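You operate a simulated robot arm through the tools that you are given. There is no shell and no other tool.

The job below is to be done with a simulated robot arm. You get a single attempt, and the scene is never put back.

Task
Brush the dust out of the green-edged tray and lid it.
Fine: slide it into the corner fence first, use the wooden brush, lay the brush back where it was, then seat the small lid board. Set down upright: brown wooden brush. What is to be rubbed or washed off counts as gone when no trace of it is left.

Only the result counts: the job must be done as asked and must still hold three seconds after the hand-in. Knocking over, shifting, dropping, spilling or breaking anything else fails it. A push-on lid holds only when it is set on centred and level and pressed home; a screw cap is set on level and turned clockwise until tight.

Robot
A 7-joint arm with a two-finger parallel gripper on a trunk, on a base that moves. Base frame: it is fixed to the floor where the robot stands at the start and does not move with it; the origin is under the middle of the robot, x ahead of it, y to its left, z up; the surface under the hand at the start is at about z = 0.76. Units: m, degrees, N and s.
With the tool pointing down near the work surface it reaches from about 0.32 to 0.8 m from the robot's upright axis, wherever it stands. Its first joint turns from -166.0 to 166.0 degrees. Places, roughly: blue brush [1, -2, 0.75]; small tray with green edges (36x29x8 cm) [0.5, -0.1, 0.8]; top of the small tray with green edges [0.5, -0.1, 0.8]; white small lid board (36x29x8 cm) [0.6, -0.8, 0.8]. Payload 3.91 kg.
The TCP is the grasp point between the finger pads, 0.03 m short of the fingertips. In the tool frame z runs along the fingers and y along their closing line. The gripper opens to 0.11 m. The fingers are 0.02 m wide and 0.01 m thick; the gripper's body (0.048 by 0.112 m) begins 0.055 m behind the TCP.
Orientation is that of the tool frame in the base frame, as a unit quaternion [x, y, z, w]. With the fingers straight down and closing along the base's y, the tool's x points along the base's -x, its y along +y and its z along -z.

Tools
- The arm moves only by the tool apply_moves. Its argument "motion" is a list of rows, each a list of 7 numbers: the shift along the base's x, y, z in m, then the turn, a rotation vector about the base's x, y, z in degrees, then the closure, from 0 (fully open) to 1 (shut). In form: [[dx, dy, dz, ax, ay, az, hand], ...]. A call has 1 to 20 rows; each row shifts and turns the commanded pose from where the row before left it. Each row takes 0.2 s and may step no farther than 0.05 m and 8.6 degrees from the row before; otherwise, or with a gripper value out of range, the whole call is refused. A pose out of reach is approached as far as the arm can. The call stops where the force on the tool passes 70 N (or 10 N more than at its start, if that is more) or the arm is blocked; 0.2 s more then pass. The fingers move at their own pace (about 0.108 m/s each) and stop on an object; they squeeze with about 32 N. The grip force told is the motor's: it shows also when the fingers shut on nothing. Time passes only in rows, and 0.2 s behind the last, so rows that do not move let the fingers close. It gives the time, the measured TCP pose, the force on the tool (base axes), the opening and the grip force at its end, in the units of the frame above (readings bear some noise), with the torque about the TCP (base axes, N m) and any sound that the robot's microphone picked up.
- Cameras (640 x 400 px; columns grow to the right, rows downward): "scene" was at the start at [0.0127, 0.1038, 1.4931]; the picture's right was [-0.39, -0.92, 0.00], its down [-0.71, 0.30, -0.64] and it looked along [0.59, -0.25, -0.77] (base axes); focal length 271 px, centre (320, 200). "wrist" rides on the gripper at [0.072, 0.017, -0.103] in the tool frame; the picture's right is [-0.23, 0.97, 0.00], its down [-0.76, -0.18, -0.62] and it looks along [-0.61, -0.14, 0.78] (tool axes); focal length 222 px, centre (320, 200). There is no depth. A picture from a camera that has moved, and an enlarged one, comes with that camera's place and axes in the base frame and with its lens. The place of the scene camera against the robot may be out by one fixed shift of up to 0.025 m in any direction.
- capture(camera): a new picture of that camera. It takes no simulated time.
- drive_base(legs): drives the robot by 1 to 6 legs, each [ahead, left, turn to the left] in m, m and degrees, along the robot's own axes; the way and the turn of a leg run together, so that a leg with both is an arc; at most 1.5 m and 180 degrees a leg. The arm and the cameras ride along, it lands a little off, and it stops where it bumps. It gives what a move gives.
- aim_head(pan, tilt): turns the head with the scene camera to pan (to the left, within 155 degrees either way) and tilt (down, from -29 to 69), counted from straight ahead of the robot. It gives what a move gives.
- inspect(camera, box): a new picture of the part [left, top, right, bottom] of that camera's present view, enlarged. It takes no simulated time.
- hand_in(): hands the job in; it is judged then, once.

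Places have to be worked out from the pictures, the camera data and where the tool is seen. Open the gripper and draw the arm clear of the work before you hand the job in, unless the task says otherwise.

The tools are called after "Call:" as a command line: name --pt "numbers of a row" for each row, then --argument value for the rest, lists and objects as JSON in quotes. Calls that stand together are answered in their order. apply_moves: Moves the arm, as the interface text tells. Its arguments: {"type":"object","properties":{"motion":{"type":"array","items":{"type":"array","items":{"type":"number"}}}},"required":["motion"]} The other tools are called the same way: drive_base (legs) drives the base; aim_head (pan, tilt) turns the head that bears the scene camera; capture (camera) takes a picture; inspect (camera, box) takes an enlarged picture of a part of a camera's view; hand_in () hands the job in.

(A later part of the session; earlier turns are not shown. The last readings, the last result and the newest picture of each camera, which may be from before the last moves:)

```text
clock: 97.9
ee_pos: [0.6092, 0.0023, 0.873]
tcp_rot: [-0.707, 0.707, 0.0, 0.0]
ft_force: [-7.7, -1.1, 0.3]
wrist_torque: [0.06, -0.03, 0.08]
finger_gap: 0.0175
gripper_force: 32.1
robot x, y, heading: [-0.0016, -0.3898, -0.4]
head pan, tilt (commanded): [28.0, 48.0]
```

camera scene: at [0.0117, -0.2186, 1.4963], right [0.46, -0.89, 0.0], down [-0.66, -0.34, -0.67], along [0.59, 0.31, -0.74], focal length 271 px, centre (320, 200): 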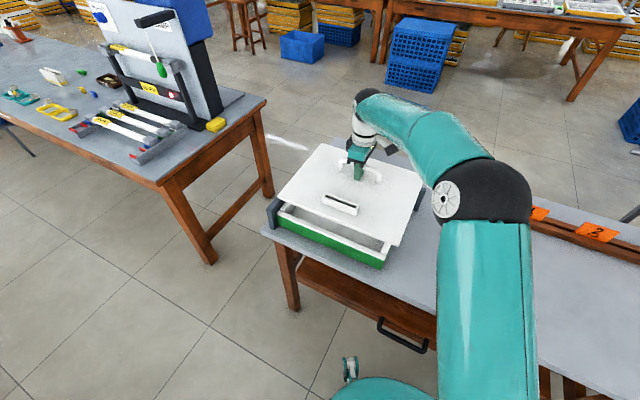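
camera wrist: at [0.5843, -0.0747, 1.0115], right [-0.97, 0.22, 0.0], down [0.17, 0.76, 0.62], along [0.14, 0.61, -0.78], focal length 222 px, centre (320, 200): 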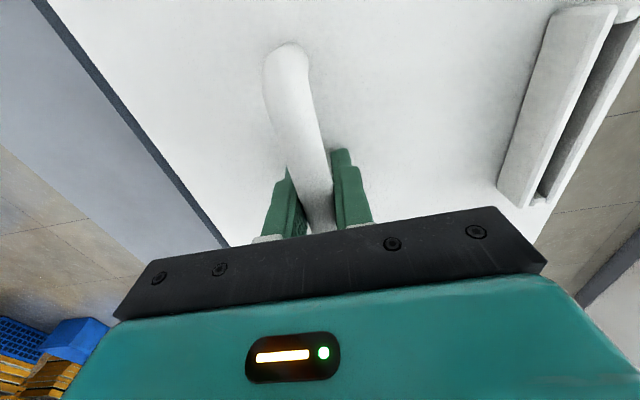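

Now the lid's far edge touches the far fence (−7.7 N). I back off 1.2 mm in x and go on lowering.

Call:
apply_moves --pt "-0.0012 0 0 0 0 0 1" --pt "0 0 -0.001 0 0 0 1" --pt "0 0 -0.001 0 0 0 1"

Call:
inspect --camera "scene" --box '[283, 195, 323, 235]'

Call:
inspect --camera "scene" --box '[380, 230, 420, 270]'

```text
clock: 98.7
ee_pos: [0.6073, 0.0003, 0.8725]
tcp_rot: [-0.706, 0.709, -0.001, 0.001]
ft_force: [2.9, 0.5, 9.6]
wrist_torque: [-0.38, 0.02, 0.1]
finger_gap: 0.0174
gripper_force: 32.0
robot x, y, heading: [-0.0019, -0.3885, -0.4]
head pan, tilt (commanded): [28.0, 48.0]
```

```text
10.00 times, centred on (303, 215) of scene
camera zoom: at [0.0115, -0.2187, 1.4964], right [0.46, -0.89, 0.0], down [-0.66, -0.34, -0.67], along [0.59, 0.31, -0.74], focal length 2713 px, centre (490, 50)
```

zoom: 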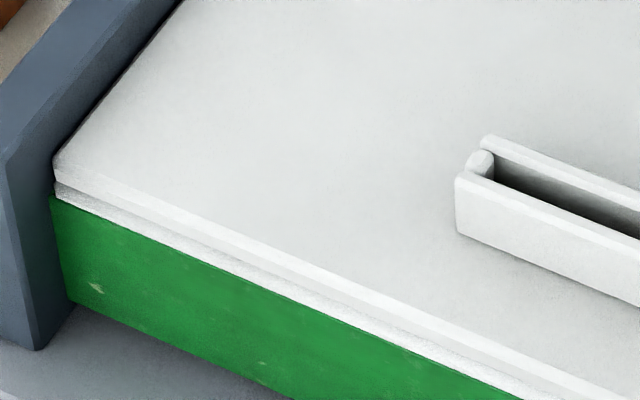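

```text
10.00 times, centred on (400, 250) of scene
camera zoom: at [0.0115, -0.2187, 1.4964], right [0.46, -0.89, 0.0], down [-0.66, -0.34, -0.67], along [0.59, 0.31, -0.74], focal length 2713 px, centre (-480, -300)
```

zoom: 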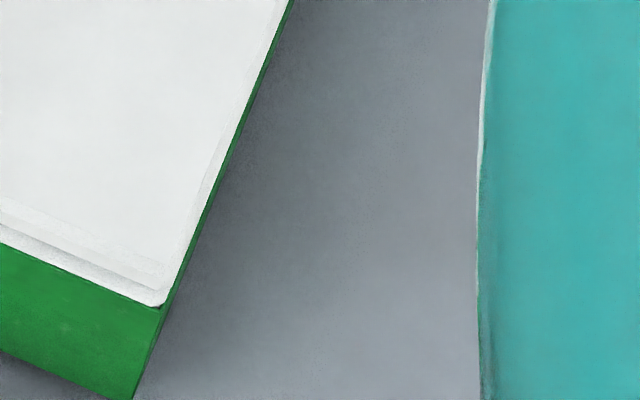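

Contact is now 11–12 N and centred under the lid. I press another millimetre to see whether it is stiff (seated) or still sinking.

Call:
apply_moves --pt "0 0 -0.001 0 0 0 1"

Call:
inspect --camera "scene" --box '[395, 190, 435, 270]'

Call:
inspect --camera "scene" --box '[285, 200, 345, 240]'

Call:
inspect --camera "wrist" --box '[30, 0, 250, 250]'

```text
clock: 99.1
ee_pos: [0.609, 0.0013, 0.8708]
tcp_rot: [-0.706, 0.708, -0.002, 0.001]
ft_force: [1.0, -4.5, 24.3]
wrist_torque: [-0.09, -0.02, 0.11]
finger_gap: 0.0171
gripper_force: 32.2
robot x, y, heading: [0.0, -0.3893, -0.4]
head pan, tilt (commanded): [28.0, 48.0]
```

```text
5.00 times, centred on (415, 230) of scene
camera zoom: at [0.0109, -0.2191, 1.4964], right [0.46, -0.89, 0.0], down [-0.66, -0.34, -0.67], along [0.59, 0.31, -0.74], focal length 1356 px, centre (-155, 50)
```

zoom: 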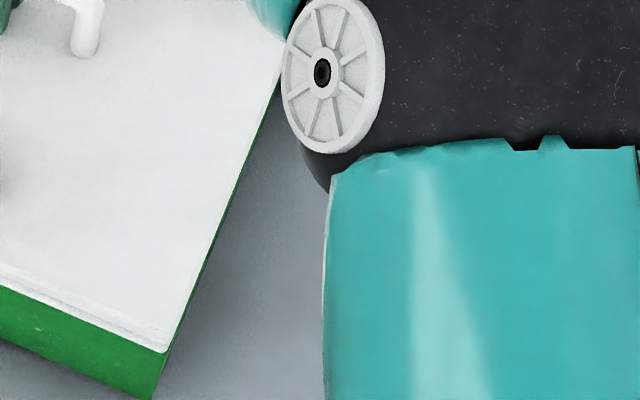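

```text
10.00 times, centred on (315, 220) of scene
camera zoom: at [0.0109, -0.2191, 1.4964], right [0.46, -0.89, 0.0], down [-0.66, -0.34, -0.67], along [0.59, 0.31, -0.74], focal length 2713 px, centre (370, 0)
```

zoom: 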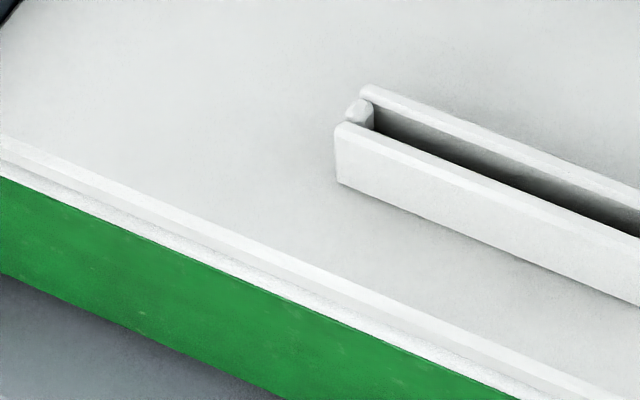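

```text
1.60 times, centred on (140, 125) of wrist
camera zoom: at [0.5886, -0.0709, 0.977], right [-0.97, 0.23, 0.0], down [0.18, 0.76, 0.62], along [0.15, 0.61, -0.78], focal length 355 px, centre (608, 320)
```

zoom: 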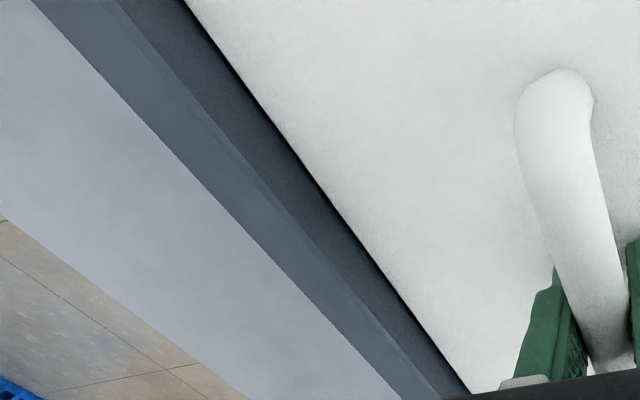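

Force rises with the step (24 N) and there is a −4.5 N side force from the left fence, so the lid is slightly hard against the walls. I raise 2.5 mm, shift (−1.5, −1) mm to centre, and lower again.

Call:
apply_moves --pt "0 0 0.0025 0 0 0 1" --pt "-0.0015 -0.001 0 0 0 0 1" --pt "0 0 0 0 0 0 1" --pt "0 0 -0.001 0 0 0 1" --pt "0 0 -0.001 0 0 0 1"

```text
clock: 100.3
ee_pos: [0.6048, 0.0005, 0.8711]
tcp_rot: [-0.707, 0.708, 0.001, 0.001]
ft_force: [2.3, 4.7, 29.3]
wrist_torque: [-0.57, 0.22, 0.05]
finger_gap: 0.0174
gripper_force: 32.3
robot x, y, heading: [-0.0007, -0.3862, -0.4]
head pan, tilt (commanded): [28.0, 48.0]
```

Contact is firm again (29 N). To see clearly how the lid sits, I relieve the force, release the handle, and rise.

Call:
apply_moves --pt "0 0 0.001 0 0 0 1" --pt "0 0 0 0 0 0 0.8" --pt "0 0 0 0 0 0 0.5" --pt "0 0 0 0 0 0 0.5" --pt "0 0 0.01 0 0 0 0.4" --pt "0 0 0.02 0 0 0 0.4" --pt "0 0 0.04 0 0 0 0.2" --pt "0 0 0.04 0 0 0 0"

Call:
inspect --camera "scene" --box '[255, 130, 435, 280]'

Call:
capture --camera "wrist"

```text
clock: 102.1
ee_pos: [0.6028, 0.0023, 0.9816]
tcp_rot: [-0.706, 0.708, 0.0, 0.0]
ft_force: [0.0, 0.4, -0.6]
wrist_torque: [-0.02, -0.02, 0.0]
finger_gap: 0.1103
gripper_force: 0.1
robot x, y, heading: [-0.0019, -0.3922, -0.4]
head pan, tilt (commanded): [28.0, 48.0]
```

```text
2.67 times, centred on (345, 205) of scene
camera zoom: at [0.0114, -0.2183, 1.4963], right [0.46, -0.89, 0.0], down [-0.66, -0.34, -0.67], along [0.59, 0.31, -0.74], focal length 723 px, centre (253, 187)
```

zoom: 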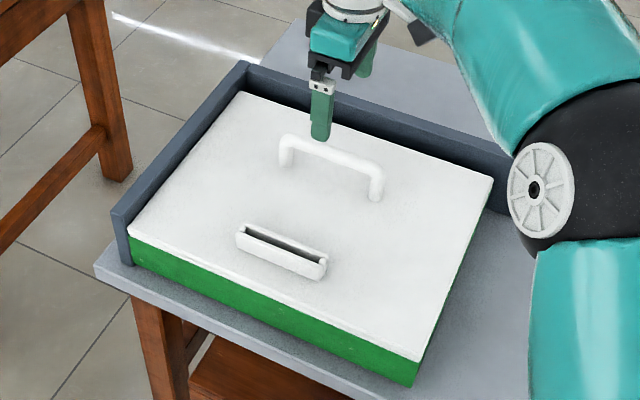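

```text
taken
camera wrist: at [0.5841, -0.0701, 1.0859], right [-0.97, 0.23, 0.0], down [0.18, 0.76, 0.62], along [0.14, 0.61, -0.78], focal length 222 px, centre (320, 200)
```

wrist: 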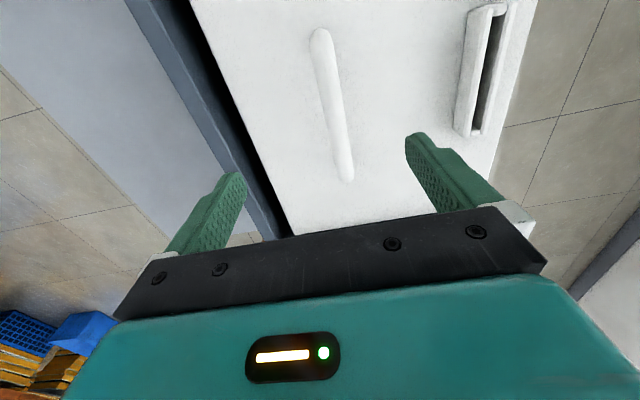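

The tray with the lid has slid about 2 cm toward −x — a fingertip under load must have dragged it while opening. I look closely at how lid and tray sit now.

Call:
inspect --camera "scene" --box '[280, 190, 330, 240]'

Call:
inspect --camera "scene" --box '[380, 160, 440, 280]'

Call:
inspect --camera "scene" --box '[285, 140, 365, 200]'

Call:
inspect --camera "wrist" --box '[120, 0, 540, 240]'

```text
8.00 times, centred on (305, 215) of scene
camera zoom: at [0.0114, -0.2183, 1.4963], right [0.46, -0.89, 0.0], down [-0.66, -0.34, -0.67], along [0.59, 0.31, -0.74], focal length 2170 px, centre (440, 80)
```

zoom: 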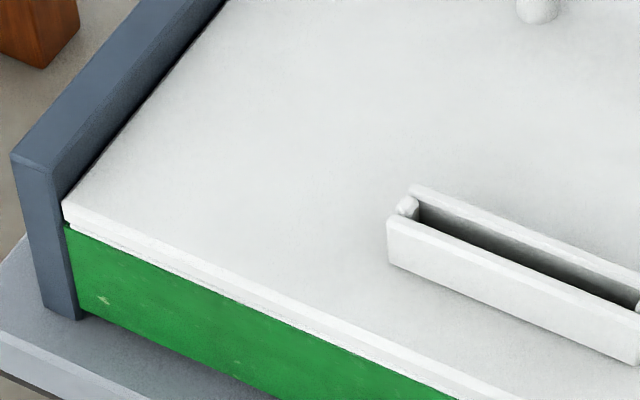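

```text
3.33 times, centred on (410, 220) of scene
camera zoom: at [0.0114, -0.2183, 1.4963], right [0.46, -0.89, 0.0], down [-0.66, -0.34, -0.67], along [0.59, 0.31, -0.74], focal length 904 px, centre (20, 133)
```

zoom: 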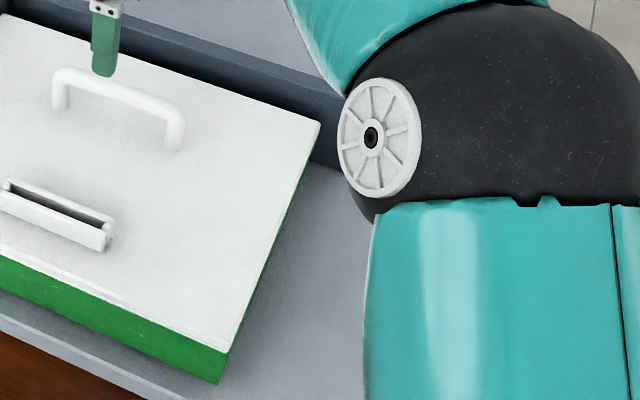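

```text
6.67 times, centred on (325, 170) of scene
camera zoom: at [0.0114, -0.2183, 1.4963], right [0.46, -0.89, 0.0], down [-0.66, -0.34, -0.67], along [0.59, 0.31, -0.74], focal length 1809 px, centre (287, 400)
```

zoom: 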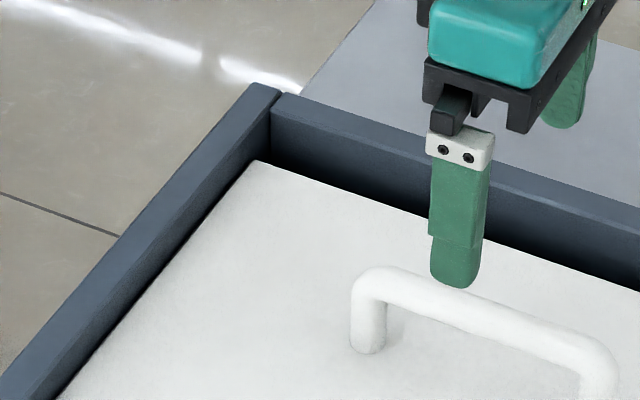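

```text
1.52 times, centred on (330, 120) of wrist
camera zoom: at [0.5841, -0.0701, 1.0859], right [-0.97, 0.23, 0.0], down [0.18, 0.76, 0.62], along [0.14, 0.61, -0.78], focal length 338 px, centre (305, 322)
```

zoom: 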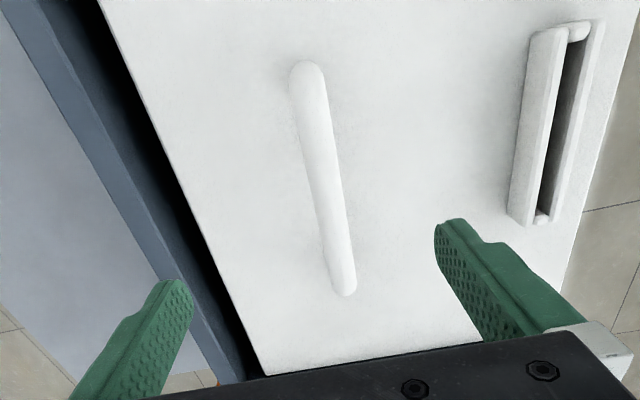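

The lid rides on the tray with edges roughly flush; both must go back +x about 2 cm into the corner. I rise a little, turn the hand −90° and go to the near side for a two-finger push on the tray wall.

Call:
apply_moves --pt "0 0 0.02 0 0 -8.2 0" --pt "-0.0235 0 0 0 0 -8.2 0" --pt "-0.0235 0 0 0 0 -8.2 0" --pt "-0.0235 0 0 0 0 -8.2 0" --pt "-0.0235 0 0 0 0 -8.2 0" --pt "-0.0235 0 0 0 0 -8.2 0" --pt "-0.0235 0 0 0 0 -8.2 0" --pt "-0.0235 0 0 0 0 -8.2 0" --pt "-0.0235 0 0 0 0 -8.2 0" --pt "-0.0235 0 0 0 0 -8.2 0" --pt "-0.0235 0 0 0 0 -8.0 0"

Call:
capture --camera "wrist"

Call:
capture --camera "scene"

```text
clock: 104.5
ee_pos: [0.3717, 0.0009, 1.0018]
tcp_rot: [0.003, 1.0, 0.0, -0.001]
ft_force: [0.7, 0.4, 0.5]
wrist_torque: [0.02, 0.02, -0.03]
finger_gap: 0.1097
gripper_force: 0.0
robot x, y, heading: [0.0013, -0.3892, -0.4]
head pan, tilt (commanded): [28.0, 48.0]
```

```text
taken
camera wrist: at [0.2971, 0.0178, 1.1062], right [0.23, 0.97, 0.0], down [0.76, -0.18, 0.62], along [0.61, -0.14, -0.78], focal length 222 px, centre (320, 200)
```

wrist: 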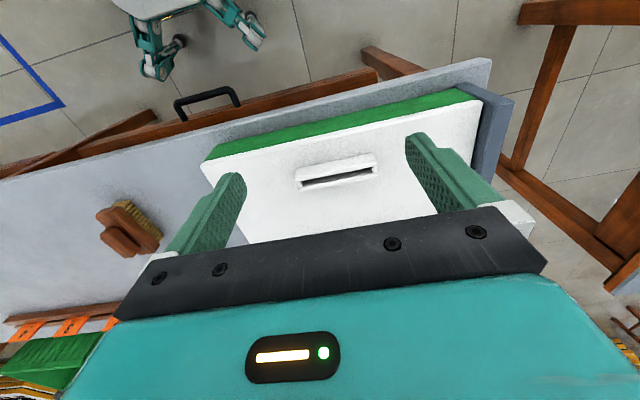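

```text
taken
camera scene: at [0.0122, -0.2185, 1.4963], right [0.46, -0.89, 0.0], down [-0.66, -0.34, -0.67], along [0.59, 0.31, -0.74], focal length 271 px, centre (320, 200)
```

scene: 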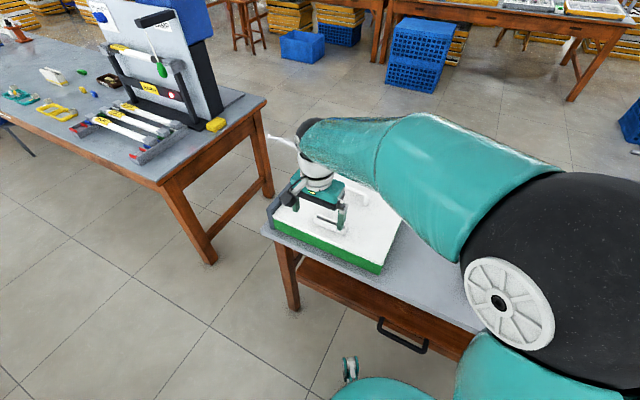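

I zoom in on the lid's near edge from here to judge how the lid rests on the rim.

Call:
inspect --camera "wrist" --box '[190, 80, 350, 200]'

Call:
inspect --camera "wrist" --box '[370, 70, 530, 170]'

```text
3.33 times, centred on (270, 140) of wrist
camera zoom: at [0.2971, 0.0178, 1.1062], right [0.23, 0.97, 0.0], down [0.76, -0.18, 0.62], along [0.61, -0.14, -0.78], focal length 740 px, centre (487, 400)
```

zoom: 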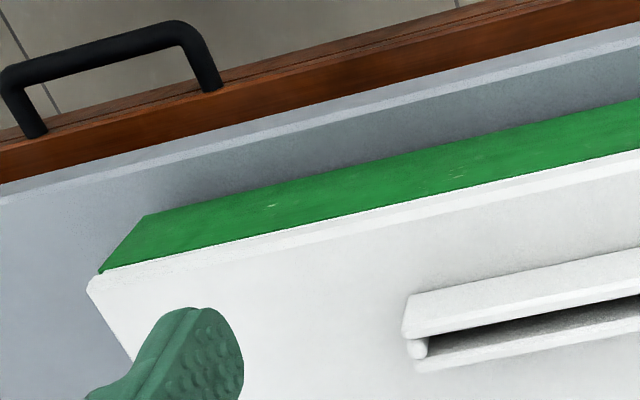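

```text
4.00 times, centred on (450, 120) of wrist
camera zoom: at [0.2971, 0.0178, 1.1062], right [0.23, 0.97, 0.0], down [0.76, -0.18, 0.62], along [0.61, -0.14, -0.78], focal length 888 px, centre (-200, 520)
```

zoom: 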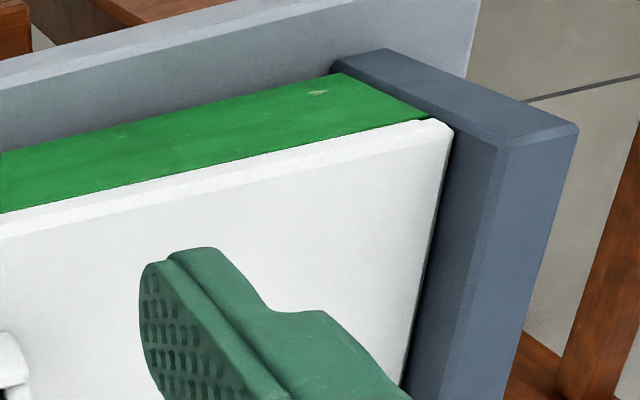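

From this angle the lid lies flat and flush on the tray (tray near edge now x≈0.408). I lower the open fingers in front of the tray wall.

Call:
apply_moves --pt "0 0 -0.04 0 0 0 0" --pt "0 0 -0.04 0 0 0 0" --pt "0 0 -0.04 0 0 0 0" --pt "0 0 -0.04 0 0 0 0" --pt "0 0 -0.03 0 0 0 0"

Call:
capture --camera "wrist"

```text
clock: 105.7
ee_pos: [0.3704, 0.0006, 0.8133]
tcp_rot: [0.002, 1.0, -0.001, 0.0]
ft_force: [-0.1, 0.2, -0.1]
wrist_torque: [-0.01, 0.01, 0.01]
finger_gap: 0.11
gripper_force: 0.1
robot x, y, heading: [-0.0037, -0.3874, -0.1]
head pan, tilt (commanded): [28.0, 48.0]
```

```text
taken
camera wrist: at [0.2962, 0.0185, 0.9174], right [0.23, 0.97, 0.0], down [0.76, -0.18, 0.62], along [0.61, -0.14, -0.78], focal length 222 px, centre (320, 200)
```

wrist: 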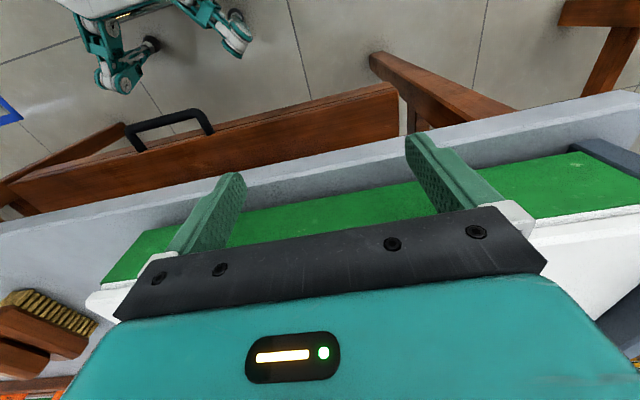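

Fingers are in front of the tray wall. I advance +x gently, sliding tray and lid back toward the far fence.

Call:
apply_moves --pt "0.01 0 0 0 0 0 0" --pt "0.01 0 0 0 0 0 0" --pt "0.005 0 0 0 0 0 0" --pt "0.004 0 0 0 0 0 0" --pt "0.004 0 0 0 0 0 0" --pt "0.004 0 0 0 0 0 0" --pt "0.004 0 0 0 0 0 0"

Call:
capture --camera "scene"

Call:
capture --camera "wrist"

```text
clock: 107.3
ee_pos: [0.4114, 0.0008, 0.8102]
tcp_rot: [0.0, 1.0, -0.001, -0.001]
ft_force: [-1.3, -0.5, 0.1]
wrist_torque: [0.04, 0.03, 0.0]
finger_gap: 0.1099
gripper_force: 0.0
robot x, y, heading: [-0.0001, -0.3888, -0.3]
head pan, tilt (commanded): [28.0, 48.0]
```

```text
taken
camera scene: at [0.0116, -0.2185, 1.4963], right [0.46, -0.89, 0.0], down [-0.66, -0.34, -0.67], along [0.59, 0.31, -0.74], focal length 271 px, centre (320, 200)
```

scene: 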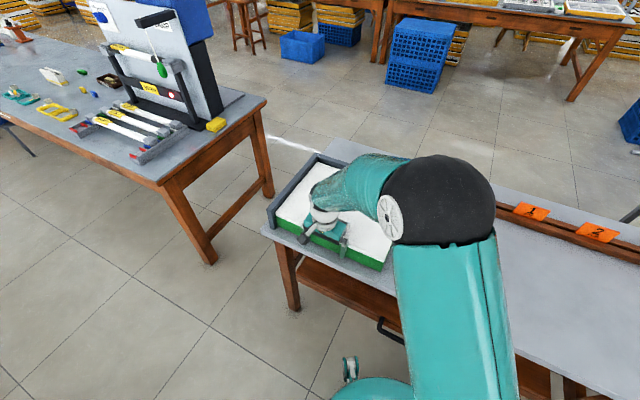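

```text
taken
camera wrist: at [0.3372, 0.0179, 0.9158], right [0.23, 0.97, 0.0], down [0.76, -0.18, 0.62], along [0.61, -0.14, -0.78], focal length 222 px, centre (320, 200)
```

wrist: 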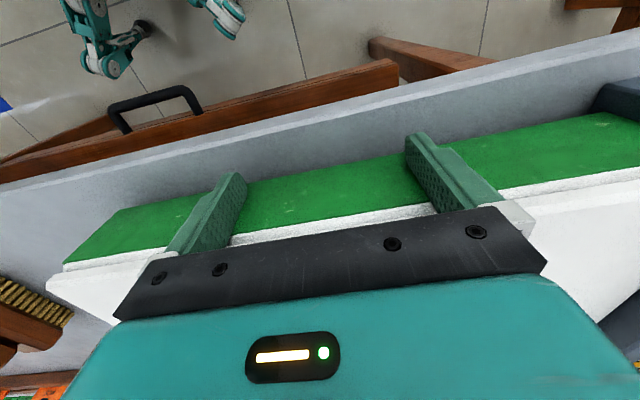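

Almost back (near edge ≈0.421). I finish with 1.5–2 mm steps until the wall stops it.

Call:
apply_moves --pt "0.002 0 0 0 0 0 0" --pt "0.002 0 0 0 0 0 0" --pt "0.0015 0 0 0 0 0 0"

```text
clock: 108.1
ee_pos: [0.4165, 0.0011, 0.8117]
tcp_rot: [0.0, 1.0, 0.001, -0.001]
ft_force: [-5.4, -0.6, 2.6]
wrist_torque: [0.09, -0.14, 0.04]
finger_gap: 0.11
gripper_force: 0.0
robot x, y, heading: [0.0016, -0.3888, -0.0]
head pan, tilt (commanded): [28.0, 48.0]
```

Fence contact is starting (−5 N). One more small step to seat it firmly.

Call:
apply_moves --pt "0.001 0 0 0 0 0 0" --pt "0.0005 0 0 0 0 0 0"

Call:
inspect --camera "wrist" --box '[40, 90, 300, 330]'

Call:
inspect --camera "wrist" --box '[440, 70, 640, 260]'

```text
clock: 108.7
ee_pos: [0.416, 0.0004, 0.8101]
tcp_rot: [0.001, 1.0, 0.0, -0.001]
ft_force: [-15.2, -4.9, 5.5]
wrist_torque: [0.34, -0.32, 0.61]
finger_gap: 0.1094
gripper_force: 0.0
robot x, y, heading: [-0.0046, -0.3914, -0.4]
head pan, tilt (commanded): [28.0, 48.0]
```

```text
1.67 times, centred on (170, 210) of wrist
camera zoom: at [0.343, 0.0186, 0.916], right [0.23, 0.97, 0.0], down [0.76, -0.18, 0.62], along [0.61, -0.14, -0.78], focal length 370 px, centre (570, 183)
```

zoom: 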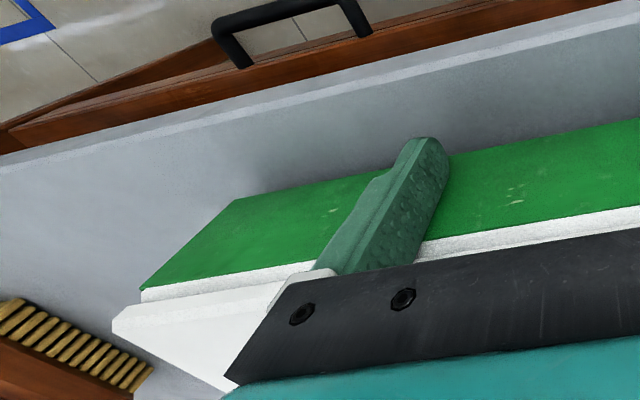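

```text
2.11 times, centred on (540, 165) of wrist
camera zoom: at [0.343, 0.0186, 0.916], right [0.23, 0.97, 0.0], down [0.76, -0.18, 0.62], along [0.61, -0.14, -0.78], focal length 468 px, centre (-143, 274)
```

zoom: 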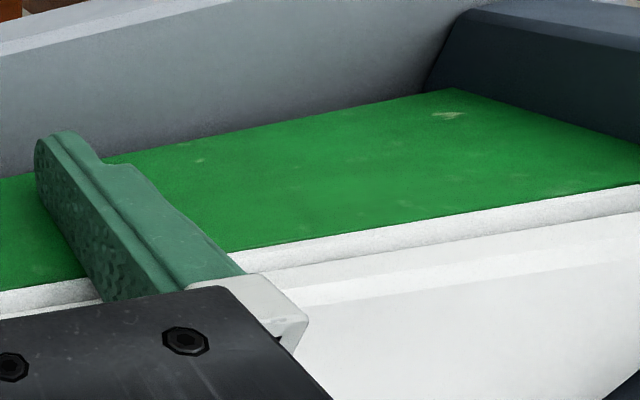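

Tray is back in the corner with the lid lying flush on its rim. I back off, rise, close the fingers and move over the lid's centre to press it home.

Call:
apply_moves --pt "-0.01 0 0 0 0 0 0" --pt "-0.02 0 0 0 0 0 0" --pt "0 0 0.04 0 0 0 0" --pt "0 0 0.045 0 0 0 0" --pt "0 0 0.045 0 0 0 0" --pt "0 0 0.045 0 0 0 0.5" --pt "0.03 0 0.02 0 0 0 1" --pt "0.04 0 0 0 0 0 1" --pt "0.04 0 0 0 0 0 1" --pt "0.04 0 0 0 0 0 1" --pt "0.03 0 0 0 0 0 1"

Call:
capture --camera "wrist"

Call:
inspect --camera "scene" --box '[255, 130, 435, 280]'

```text
clock: 111.1
ee_pos: [0.57, -0.0009, 1.0051]
tcp_rot: [0.001, 1.0, 0.0, -0.001]
ft_force: [0.0, -0.3, 0.0]
wrist_torque: [0.03, -0.02, -0.02]
finger_gap: 0.0
gripper_force: 32.1
robot x, y, heading: [-0.0042, -0.39, -0.3]
head pan, tilt (commanded): [28.0, 48.0]
```

```text
taken
camera wrist: at [0.4942, 0.0183, 1.1109], right [0.23, 0.97, 0.0], down [0.76, -0.18, 0.62], along [0.61, -0.14, -0.78], focal length 222 px, centre (320, 200)
```

wrist: 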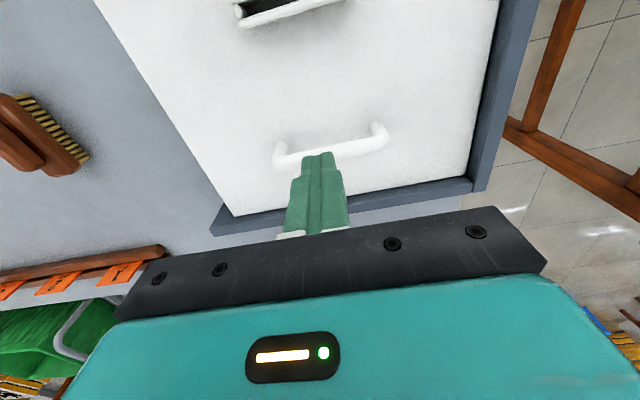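

```text
2.67 times, centred on (345, 205) of scene
camera zoom: at [0.0108, -0.2187, 1.4963], right [0.46, -0.89, 0.0], down [-0.66, -0.34, -0.67], along [0.59, 0.31, -0.74], focal length 723 px, centre (253, 187)
```

zoom: 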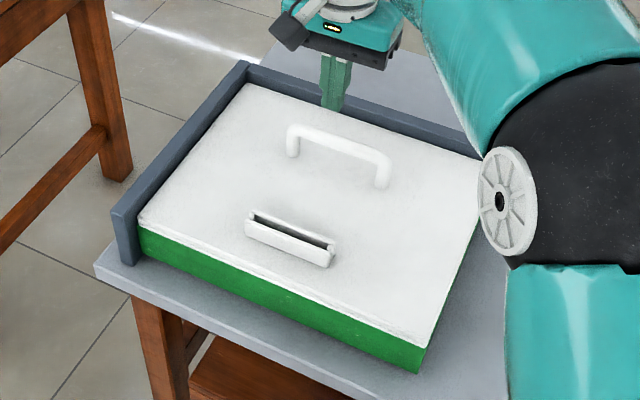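

The lid sits on the tray in the corner. I zoom on the edges to check centring before pressing.

Call:
inspect --camera "scene" --box '[283, 190, 333, 230]'

Call:
inspect --camera "scene" --box '[385, 210, 435, 270]'

Call:
inspect --camera "wrist" --box '[90, 0, 330, 240]'

Call:
inspect --camera "wrist" --box '[350, 0, 560, 210]'

```text
10.00 times, centred on (308, 210) of scene
camera zoom: at [0.0108, -0.2187, 1.4963], right [0.46, -0.89, 0.0], down [-0.66, -0.34, -0.67], along [0.59, 0.31, -0.74], focal length 2713 px, centre (440, 100)
```

zoom: 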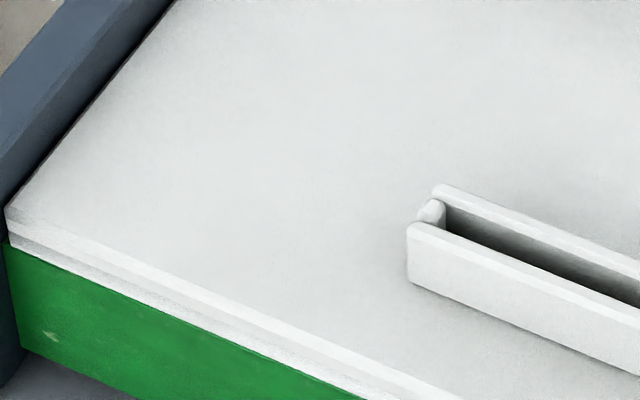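

```text
6.67 times, centred on (410, 240) of scene
camera zoom: at [0.0108, -0.2187, 1.4963], right [0.46, -0.89, 0.0], down [-0.66, -0.34, -0.67], along [0.59, 0.31, -0.74], focal length 1809 px, centre (-280, -67)
```

zoom: 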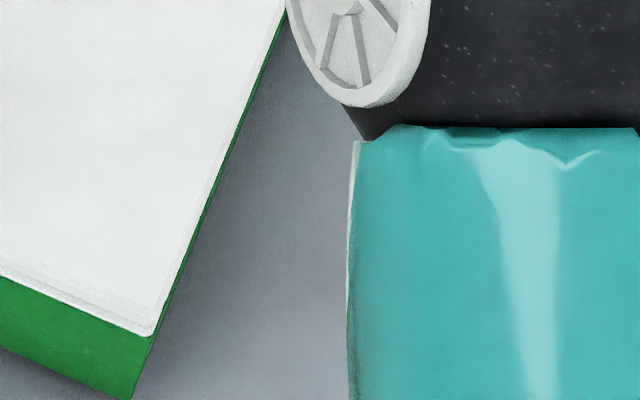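

```text
1.67 times, centred on (210, 120) of wrist
camera zoom: at [0.4942, 0.0183, 1.1109], right [0.23, 0.97, 0.0], down [0.76, -0.18, 0.62], along [0.61, -0.14, -0.78], focal length 370 px, centre (503, 333)
```

zoom: 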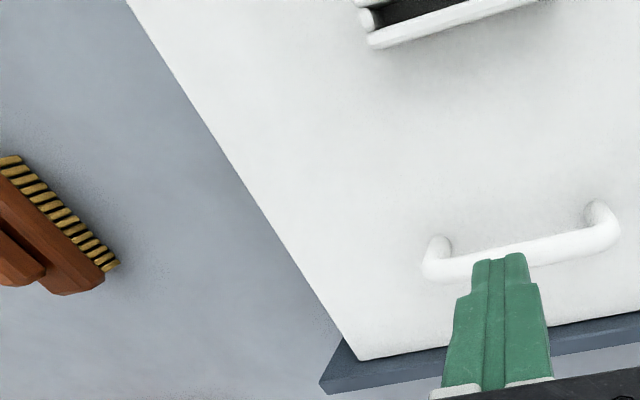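

```text
1.90 times, centred on (455, 105) of wrist
camera zoom: at [0.4942, 0.0183, 1.1109], right [0.23, 0.97, 0.0], down [0.76, -0.18, 0.62], along [0.61, -0.14, -0.78], focal length 423 px, centre (63, 381)
```

zoom: 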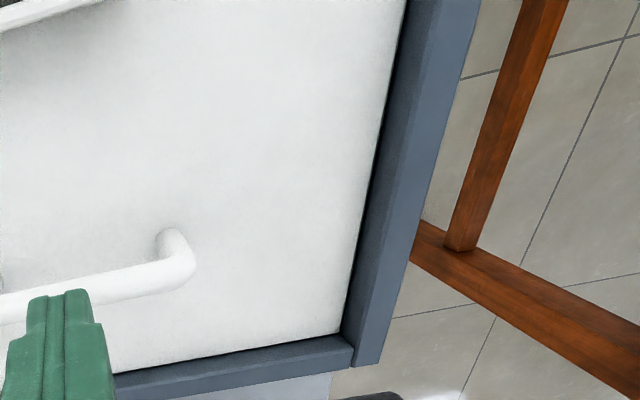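

Alignment is within a millimetre or two. I lower the closed fingers onto the lid's centre, between handle and slot.

Call:
apply_moves --pt "-0.003 0 -0.03 0 0 0 1" --pt "0 0 -0.03 0 0 0 1" --pt "0 0 -0.03 0 0 0 1" --pt "0 0 -0.02 0 0 0 1" --pt "0 0 -0.01 0 0 0 1" --pt "0 0 -0.005 0 0 0 1"

Call:
capture --camera "wrist"

```text
clock: 112.5
ee_pos: [0.5657, -0.0001, 0.8809]
tcp_rot: [0.002, 1.0, 0.0, 0.0]
ft_force: [-0.9, -0.4, -0.3]
wrist_torque: [-0.02, 0.03, -0.04]
finger_gap: 0.0
gripper_force: 32.3
robot x, y, heading: [-0.0035, -0.3908, -0.2]
head pan, tilt (commanded): [28.0, 48.0]
```

```text
taken
camera wrist: at [0.4913, 0.0181, 0.9855], right [0.23, 0.97, 0.0], down [0.76, -0.18, 0.62], along [0.61, -0.14, -0.78], focal length 222 px, centre (320, 200)
```

wrist: 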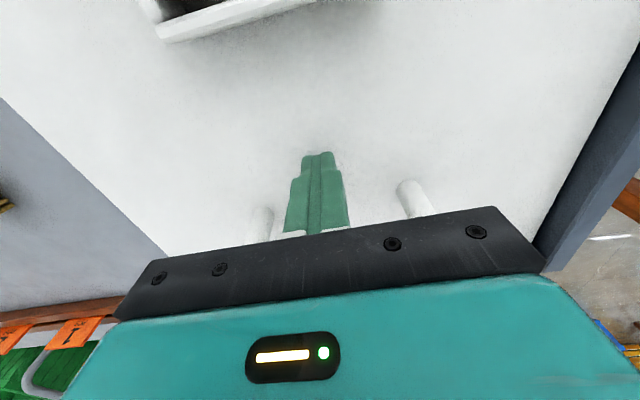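

The fingertips are about a centimetre above the lid's middle. I descend in 2 mm steps.

Call:
apply_moves --pt "0 0 -0.002 0 0 0 1" --pt "0 0 -0.002 0 0 0 1" --pt "0 0 -0.002 0 0 0 1"

```text
clock: 113.3
ee_pos: [0.5645, 0.0008, 0.876]
tcp_rot: [0.001, 1.0, 0.0, 0.0]
ft_force: [0.2, 0.7, -0.1]
wrist_torque: [-0.03, 0.0, -0.01]
finger_gap: 0.0001
gripper_force: 32.2
robot x, y, heading: [-0.0018, -0.3856, -0.3]
head pan, tilt (commanded): [28.0, 48.0]
```

Still free; another few millimetres.

Call:
apply_moves --pt "0 0 -0.002 0 0 0 1" --pt "0 0 -0.002 0 0 0 1" --pt "0 0 -0.001 0 0 0 1"

```text
clock: 114.1
ee_pos: [0.5654, 0.0002, 0.8707]
tcp_rot: [0.001, 1.0, 0.002, 0.001]
ft_force: [-4.9, -2.0, 15.4]
wrist_torque: [-0.05, 0.2, -0.04]
finger_gap: 0.0
gripper_force: 32.1
robot x, y, heading: [0.001, -0.3861, -0.3]
head pan, tilt (commanded): [28.0, 48.0]
```

Contact at 15 N. I press on in 1 mm steps up to about 50 N.

Call:
apply_moves --pt "0 0 -0.001 0 0 0 1" --pt "0 0 -0.001 0 0 0 1"

```text
clock: 114.7
ee_pos: [0.5655, 0.0003, 0.8707]
tcp_rot: [0.001, 1.0, 0.002, 0.001]
ft_force: [-13.4, -5.9, 43.5]
wrist_torque: [-0.18, 0.47, -0.07]
finger_gap: 0.0001
gripper_force: 31.9
robot x, y, heading: [-0.0003, -0.3872, -0.3]
head pan, tilt (commanded): [28.0, 48.0]
```

43 N with no further sinking. I press one more millimetre toward ~60 N to make sure it is home.

Call:
apply_moves --pt "0 0 -0.001 0 0 0 1" --pt "0 0 0 0 0 0 1"

Call:
inspect --camera "scene" --box '[283, 190, 333, 230]'

Call:
inspect --camera "scene" --box '[385, 210, 435, 270]'

```text
clock: 115.3
ee_pos: [0.5646, 0.0011, 0.8717]
tcp_rot: [0.001, 1.0, 0.002, 0.003]
ft_force: [-20.0, -10.3, 58.7]
wrist_torque: [-0.3, 0.76, 0.06]
finger_gap: 0.0
gripper_force: 31.4
robot x, y, heading: [0.001, -0.388, -0.4]
head pan, tilt (commanded): [28.0, 48.0]
```

```text
10.00 times, centred on (308, 210) of scene
camera zoom: at [0.0101, -0.2194, 1.4965], right [0.46, -0.89, 0.0], down [-0.66, -0.34, -0.67], along [0.59, 0.31, -0.74], focal length 2713 px, centre (440, 100)
```

zoom: 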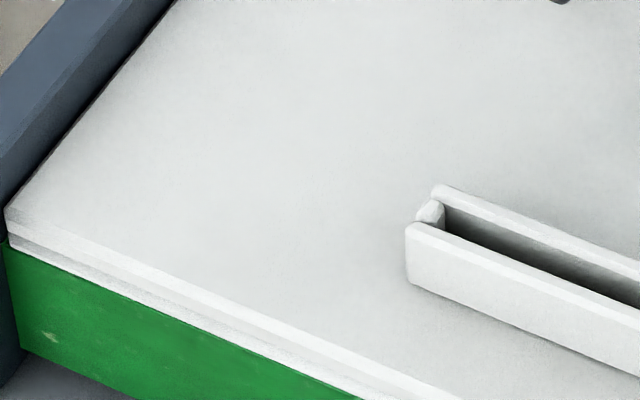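

```text
6.67 times, centred on (410, 240) of scene
camera zoom: at [0.0101, -0.2194, 1.4965], right [0.46, -0.89, 0.0], down [-0.66, -0.34, -0.67], along [0.59, 0.31, -0.74], focal length 1809 px, centre (-280, -67)
```

zoom: 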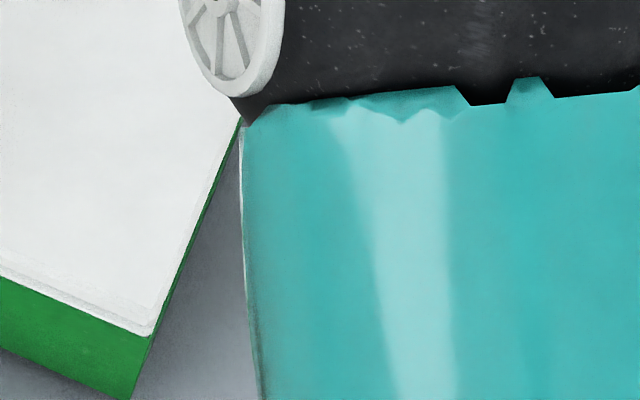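

58.7 N and rigid: the lid is down on the rim. I lift straight off and view everything from above.

Call:
apply_moves --pt "0 0 0.002 0 0 0 1" --pt "0 0 0.003 0 0 0 1" --pt "0 0 0.02 0 0 0 1" --pt "0 0 0.04 0 0 0 1" --pt "0 0 0.045 0 0 0 1" --pt "0 0 0.045 0 0 0 1" --pt "-0.02 0 0.045 0 0 0 1" --pt "-0.04 0 0.02 0 0 0 1" --pt "-0.045 0 0 0 0 0 1" --pt "-0.045 0 0 0 0 0 1"

Call:
capture --camera "wrist"

Call:
capture --camera "scene"

```text
clock: 117.5
ee_pos: [0.4175, -0.001, 1.0858]
tcp_rot: [0.002, 1.0, 0.0, -0.001]
ft_force: [0.2, 0.6, -0.3]
wrist_torque: [0.02, 0.01, -0.07]
finger_gap: 0.0001
gripper_force: 31.8
robot x, y, heading: [-0.0015, -0.3864, -0.1]
head pan, tilt (commanded): [28.0, 48.0]
```

```text
taken
camera wrist: at [0.3426, 0.017, 1.1905], right [0.23, 0.97, 0.0], down [0.76, -0.18, 0.62], along [0.61, -0.14, -0.78], focal length 222 px, centre (320, 200)
```

wrist: 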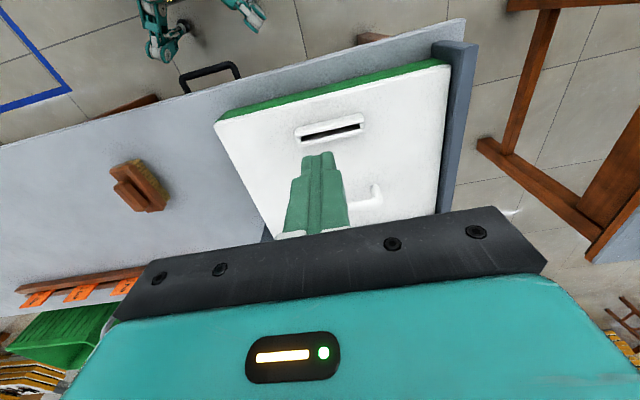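

```text
taken
camera scene: at [0.0128, -0.2184, 1.4963], right [0.46, -0.89, 0.0], down [-0.66, -0.34, -0.67], along [0.59, 0.31, -0.74], focal length 271 px, centre (320, 200)
```

scene: 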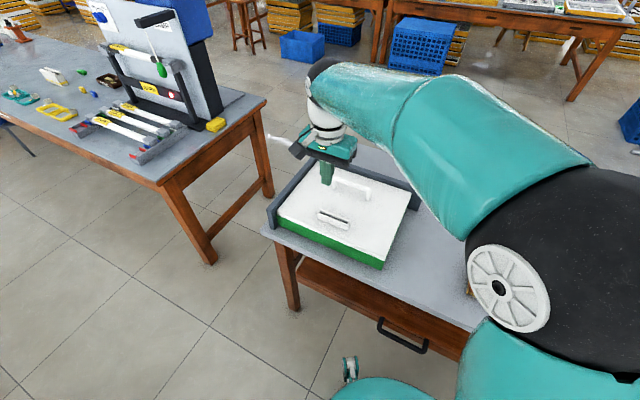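

To verify that there is no gap under the lid, I bring the wrist camera low in front of the tray with the hand tilted to look more horizontally.

Call:
apply_moves --pt "-0.022 0 -0.03 0 -7.5 0 1" --pt "-0.022 0 -0.03 0 -7.5 0 1" --pt "-0.022 0 -0.03 0 -7.5 0 1" --pt "-0.022 0 -0.03 0 -7.5 0 1" --pt "0 0 -0.035 0 0 0 1"

Call:
capture --camera "wrist"

```text
clock: 118.7
ee_pos: [0.3281, 0.0019, 0.9327]
tcp_rot: [0.001, 0.966, 0.0, 0.259]
ft_force: [0.2, -1.1, -0.3]
wrist_torque: [0.01, -0.04, 0.02]
finger_gap: 0.0
gripper_force: 31.7
robot x, y, heading: [0.0014, -0.391, -0.3]
head pan, tilt (commanded): [28.0, 48.0]
```

```text
taken
camera wrist: at [0.2119, 0.0194, 0.9871], right [0.2, 0.97, 0.12], down [0.35, -0.18, 0.92], along [0.92, -0.14, -0.37], focal length 222 px, centre (320, 200)
```

wrist: 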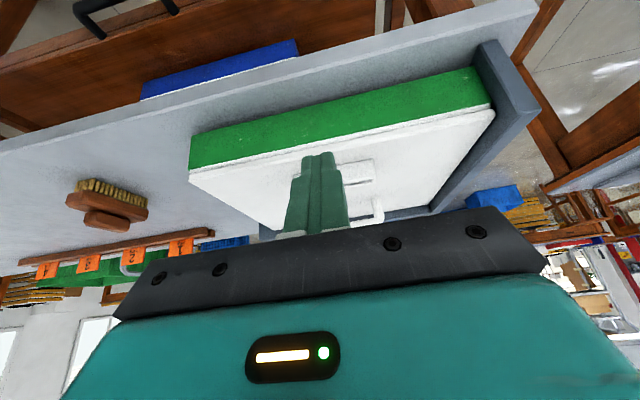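

I enlarge the near face of tray and lid from this low viewpoint.

Call:
inspect --camera "wrist" --box '[170, 110, 330, 210]'

Call:
inspect --camera "wrist" --box '[380, 40, 550, 150]'

Call:
inspect --camera "wrist" --box '[180, 130, 240, 200]'

```text
4.00 times, centred on (250, 160) of wrist
camera zoom: at [0.2119, 0.0194, 0.9871], right [0.2, 0.97, 0.12], down [0.35, -0.18, 0.92], along [0.92, -0.14, -0.37], focal length 888 px, centre (600, 360)
```

zoom: 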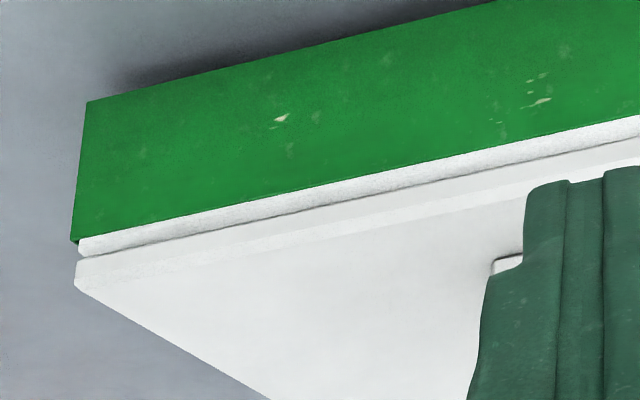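

```text
3.64 times, centred on (465, 95) of wrist
camera zoom: at [0.2119, 0.0194, 0.9871], right [0.2, 0.97, 0.12], down [0.35, -0.18, 0.92], along [0.92, -0.14, -0.37], focal length 808 px, centre (-207, 582)
```

zoom: 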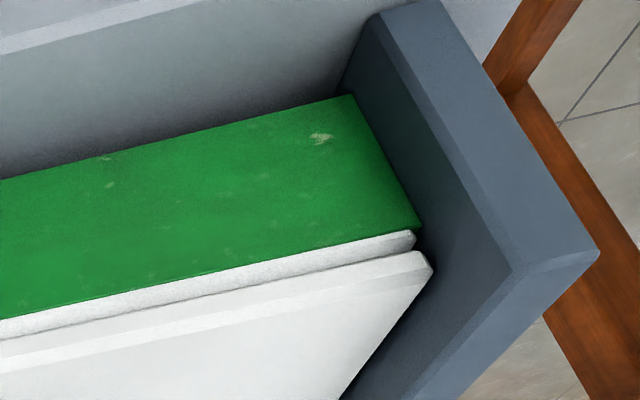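

```text
5.71 times, centred on (210, 165) of wrist
camera zoom: at [0.2119, 0.0194, 0.9871], right [0.2, 0.97, 0.12], down [0.35, -0.18, 0.92], along [0.92, -0.14, -0.37], focal length 1269 px, centre (949, 400)
```

zoom: 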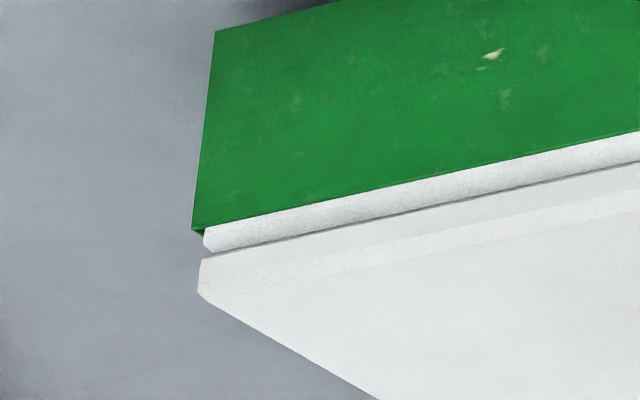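

The lid lies directly on the rim with an even thin seam, flush left and near, about 2–3 mm narrower at the right: seated and level. I draw the arm up and away, opening the gripper.

Call:
apply_moves --pt "0 0 0.035 0 7.5 0 1" --pt "0 0 0.035 0 7.5 0 1" --pt "0 0 0.035 0 7.5 0 0.5" --pt "0 0 0.035 0 7.5 0 0" --pt "0.005 -0.04 0.01 0 0 0 0" --pt "0.005 -0.045 0 0 0 0 0" --pt "0.005 -0.045 0 0 0 0 0" --pt "0.005 -0.045 0 0 0 0 0" --pt "0 -0.045 0 0 0 0 0" --pt "0 -0.045 0 0 0 0 0" --pt "0 -0.045 0 0 0 0 0" --pt "0 -0.045 0 0 0 0 0" --pt "0 -0.045 0 0 0 0 0"

Call:
capture --camera "scene"

Call:
capture --camera "wrist"

```text
clock: 121.5
ee_pos: [0.3468, -0.3988, 1.0823]
tcp_rot: [0.001, 1.0, 0.001, -0.001]
ft_force: [0.5, 0.3, -0.1]
wrist_torque: [-0.01, -0.02, 0.0]
finger_gap: 0.1101
gripper_force: 0.0
robot x, y, heading: [-0.0027, -0.3878, -0.3]
head pan, tilt (commanded): [28.0, 48.0]
```

```text
taken
camera scene: at [0.0117, -0.2177, 1.4962], right [0.46, -0.89, 0.0], down [-0.66, -0.34, -0.67], along [0.59, 0.31, -0.74], focal length 271 px, centre (320, 200)
```

scene: 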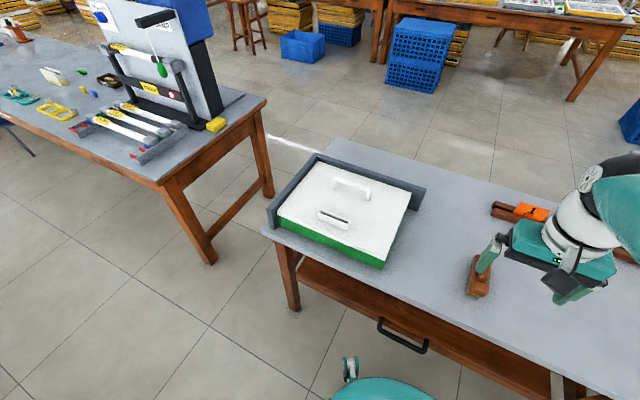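

```text
taken
camera wrist: at [0.2733, -0.3811, 1.1871], right [0.23, 0.97, 0.0], down [0.76, -0.18, 0.62], along [0.61, -0.14, -0.78], focal length 222 px, centre (320, 200)
```

wrist: 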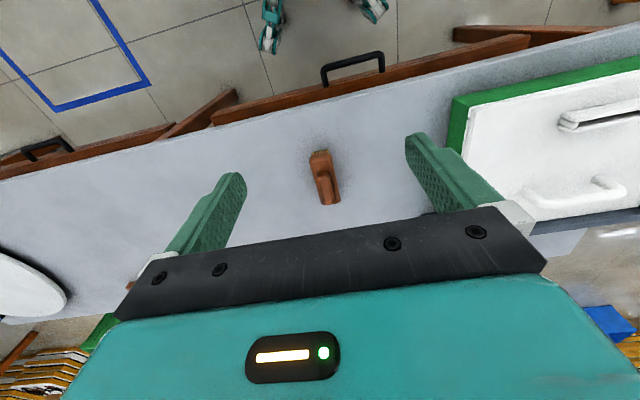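

Brush is at its place and upright. A last close look at the lidded tray, now unobstructed.

Call:
inspect --camera "scene" --box '[255, 140, 435, 280]'

Call:
inspect --camera "scene" --box '[370, 180, 430, 270]'

Call:
inspect --camera "wrist" --box '[440, 50, 640, 240]'

```text
2.86 times, centred on (345, 210) of scene
camera zoom: at [0.0117, -0.2177, 1.4962], right [0.46, -0.89, 0.0], down [-0.66, -0.34, -0.67], along [0.59, 0.31, -0.74], focal length 775 px, centre (249, 171)
```

zoom: 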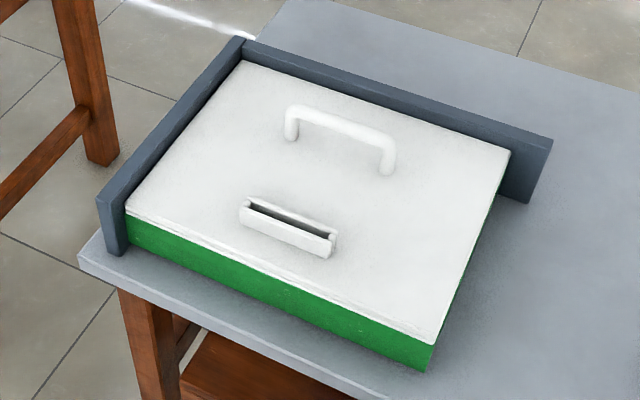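

```text
4.44 times, centred on (400, 225) of scene
camera zoom: at [0.0117, -0.2177, 1.4962], right [0.46, -0.89, 0.0], down [-0.66, -0.34, -0.67], along [0.59, 0.31, -0.74], focal length 1206 px, centre (-36, 89)
```

zoom: 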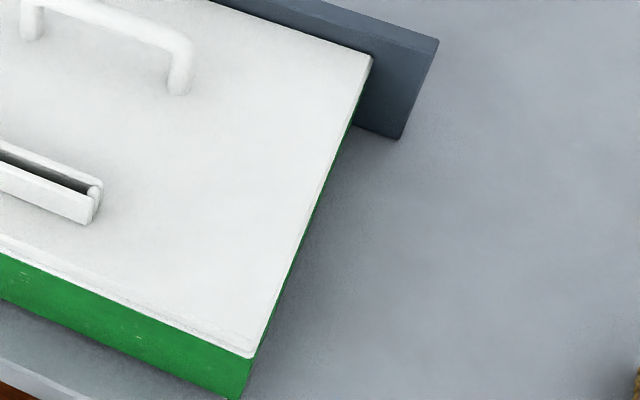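

```text
2.11 times, centred on (540, 145) of wrist
camera zoom: at [0.2733, -0.3811, 1.1871], right [0.23, 0.97, 0.0], down [0.76, -0.18, 0.62], along [0.61, -0.14, -0.78], focal length 468 px, centre (-143, 316)
```

zoom: 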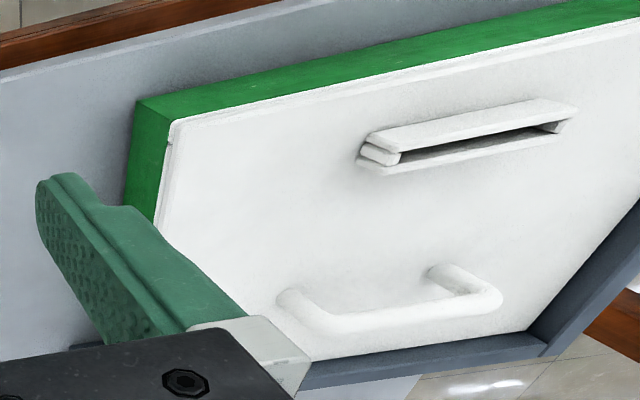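

Everything is in place: tray in the corner, lid flush and pressed, brush upright at its spot. I raise the open hand a bit further clear.

Call:
apply_moves --pt "0 0 0.04 0 0 0 0" --pt "0 0 0.04 0 0 0 0" --pt "0 0 0.04 0 0 0 0" --pt "0 0 0 0 0 0 0" --pt "0 0 0 0 0 0 0"

Call:
capture --camera "scene"

```text
clock: 122.7
ee_pos: [0.3477, -0.4035, 1.2048]
tcp_rot: [0.002, 1.0, -0.001, -0.001]
ft_force: [0.1, -0.4, 0.1]
wrist_torque: [0.02, 0.02, 0.01]
finger_gap: 0.1102
gripper_force: 0.1
robot x, y, heading: [-0.0005, -0.3931, -0.3]
head pan, tilt (commanded): [28.0, 48.0]
```

```text
taken
camera scene: at [0.0117, -0.2186, 1.4963], right [0.46, -0.89, 0.0], down [-0.66, -0.34, -0.67], along [0.59, 0.31, -0.74], focal length 271 px, centre (320, 200)
```

scene: 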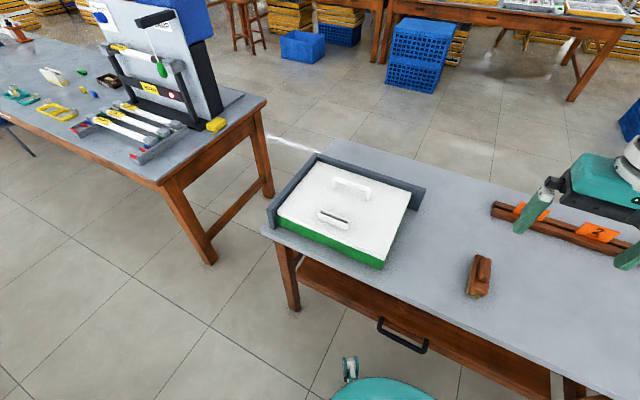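

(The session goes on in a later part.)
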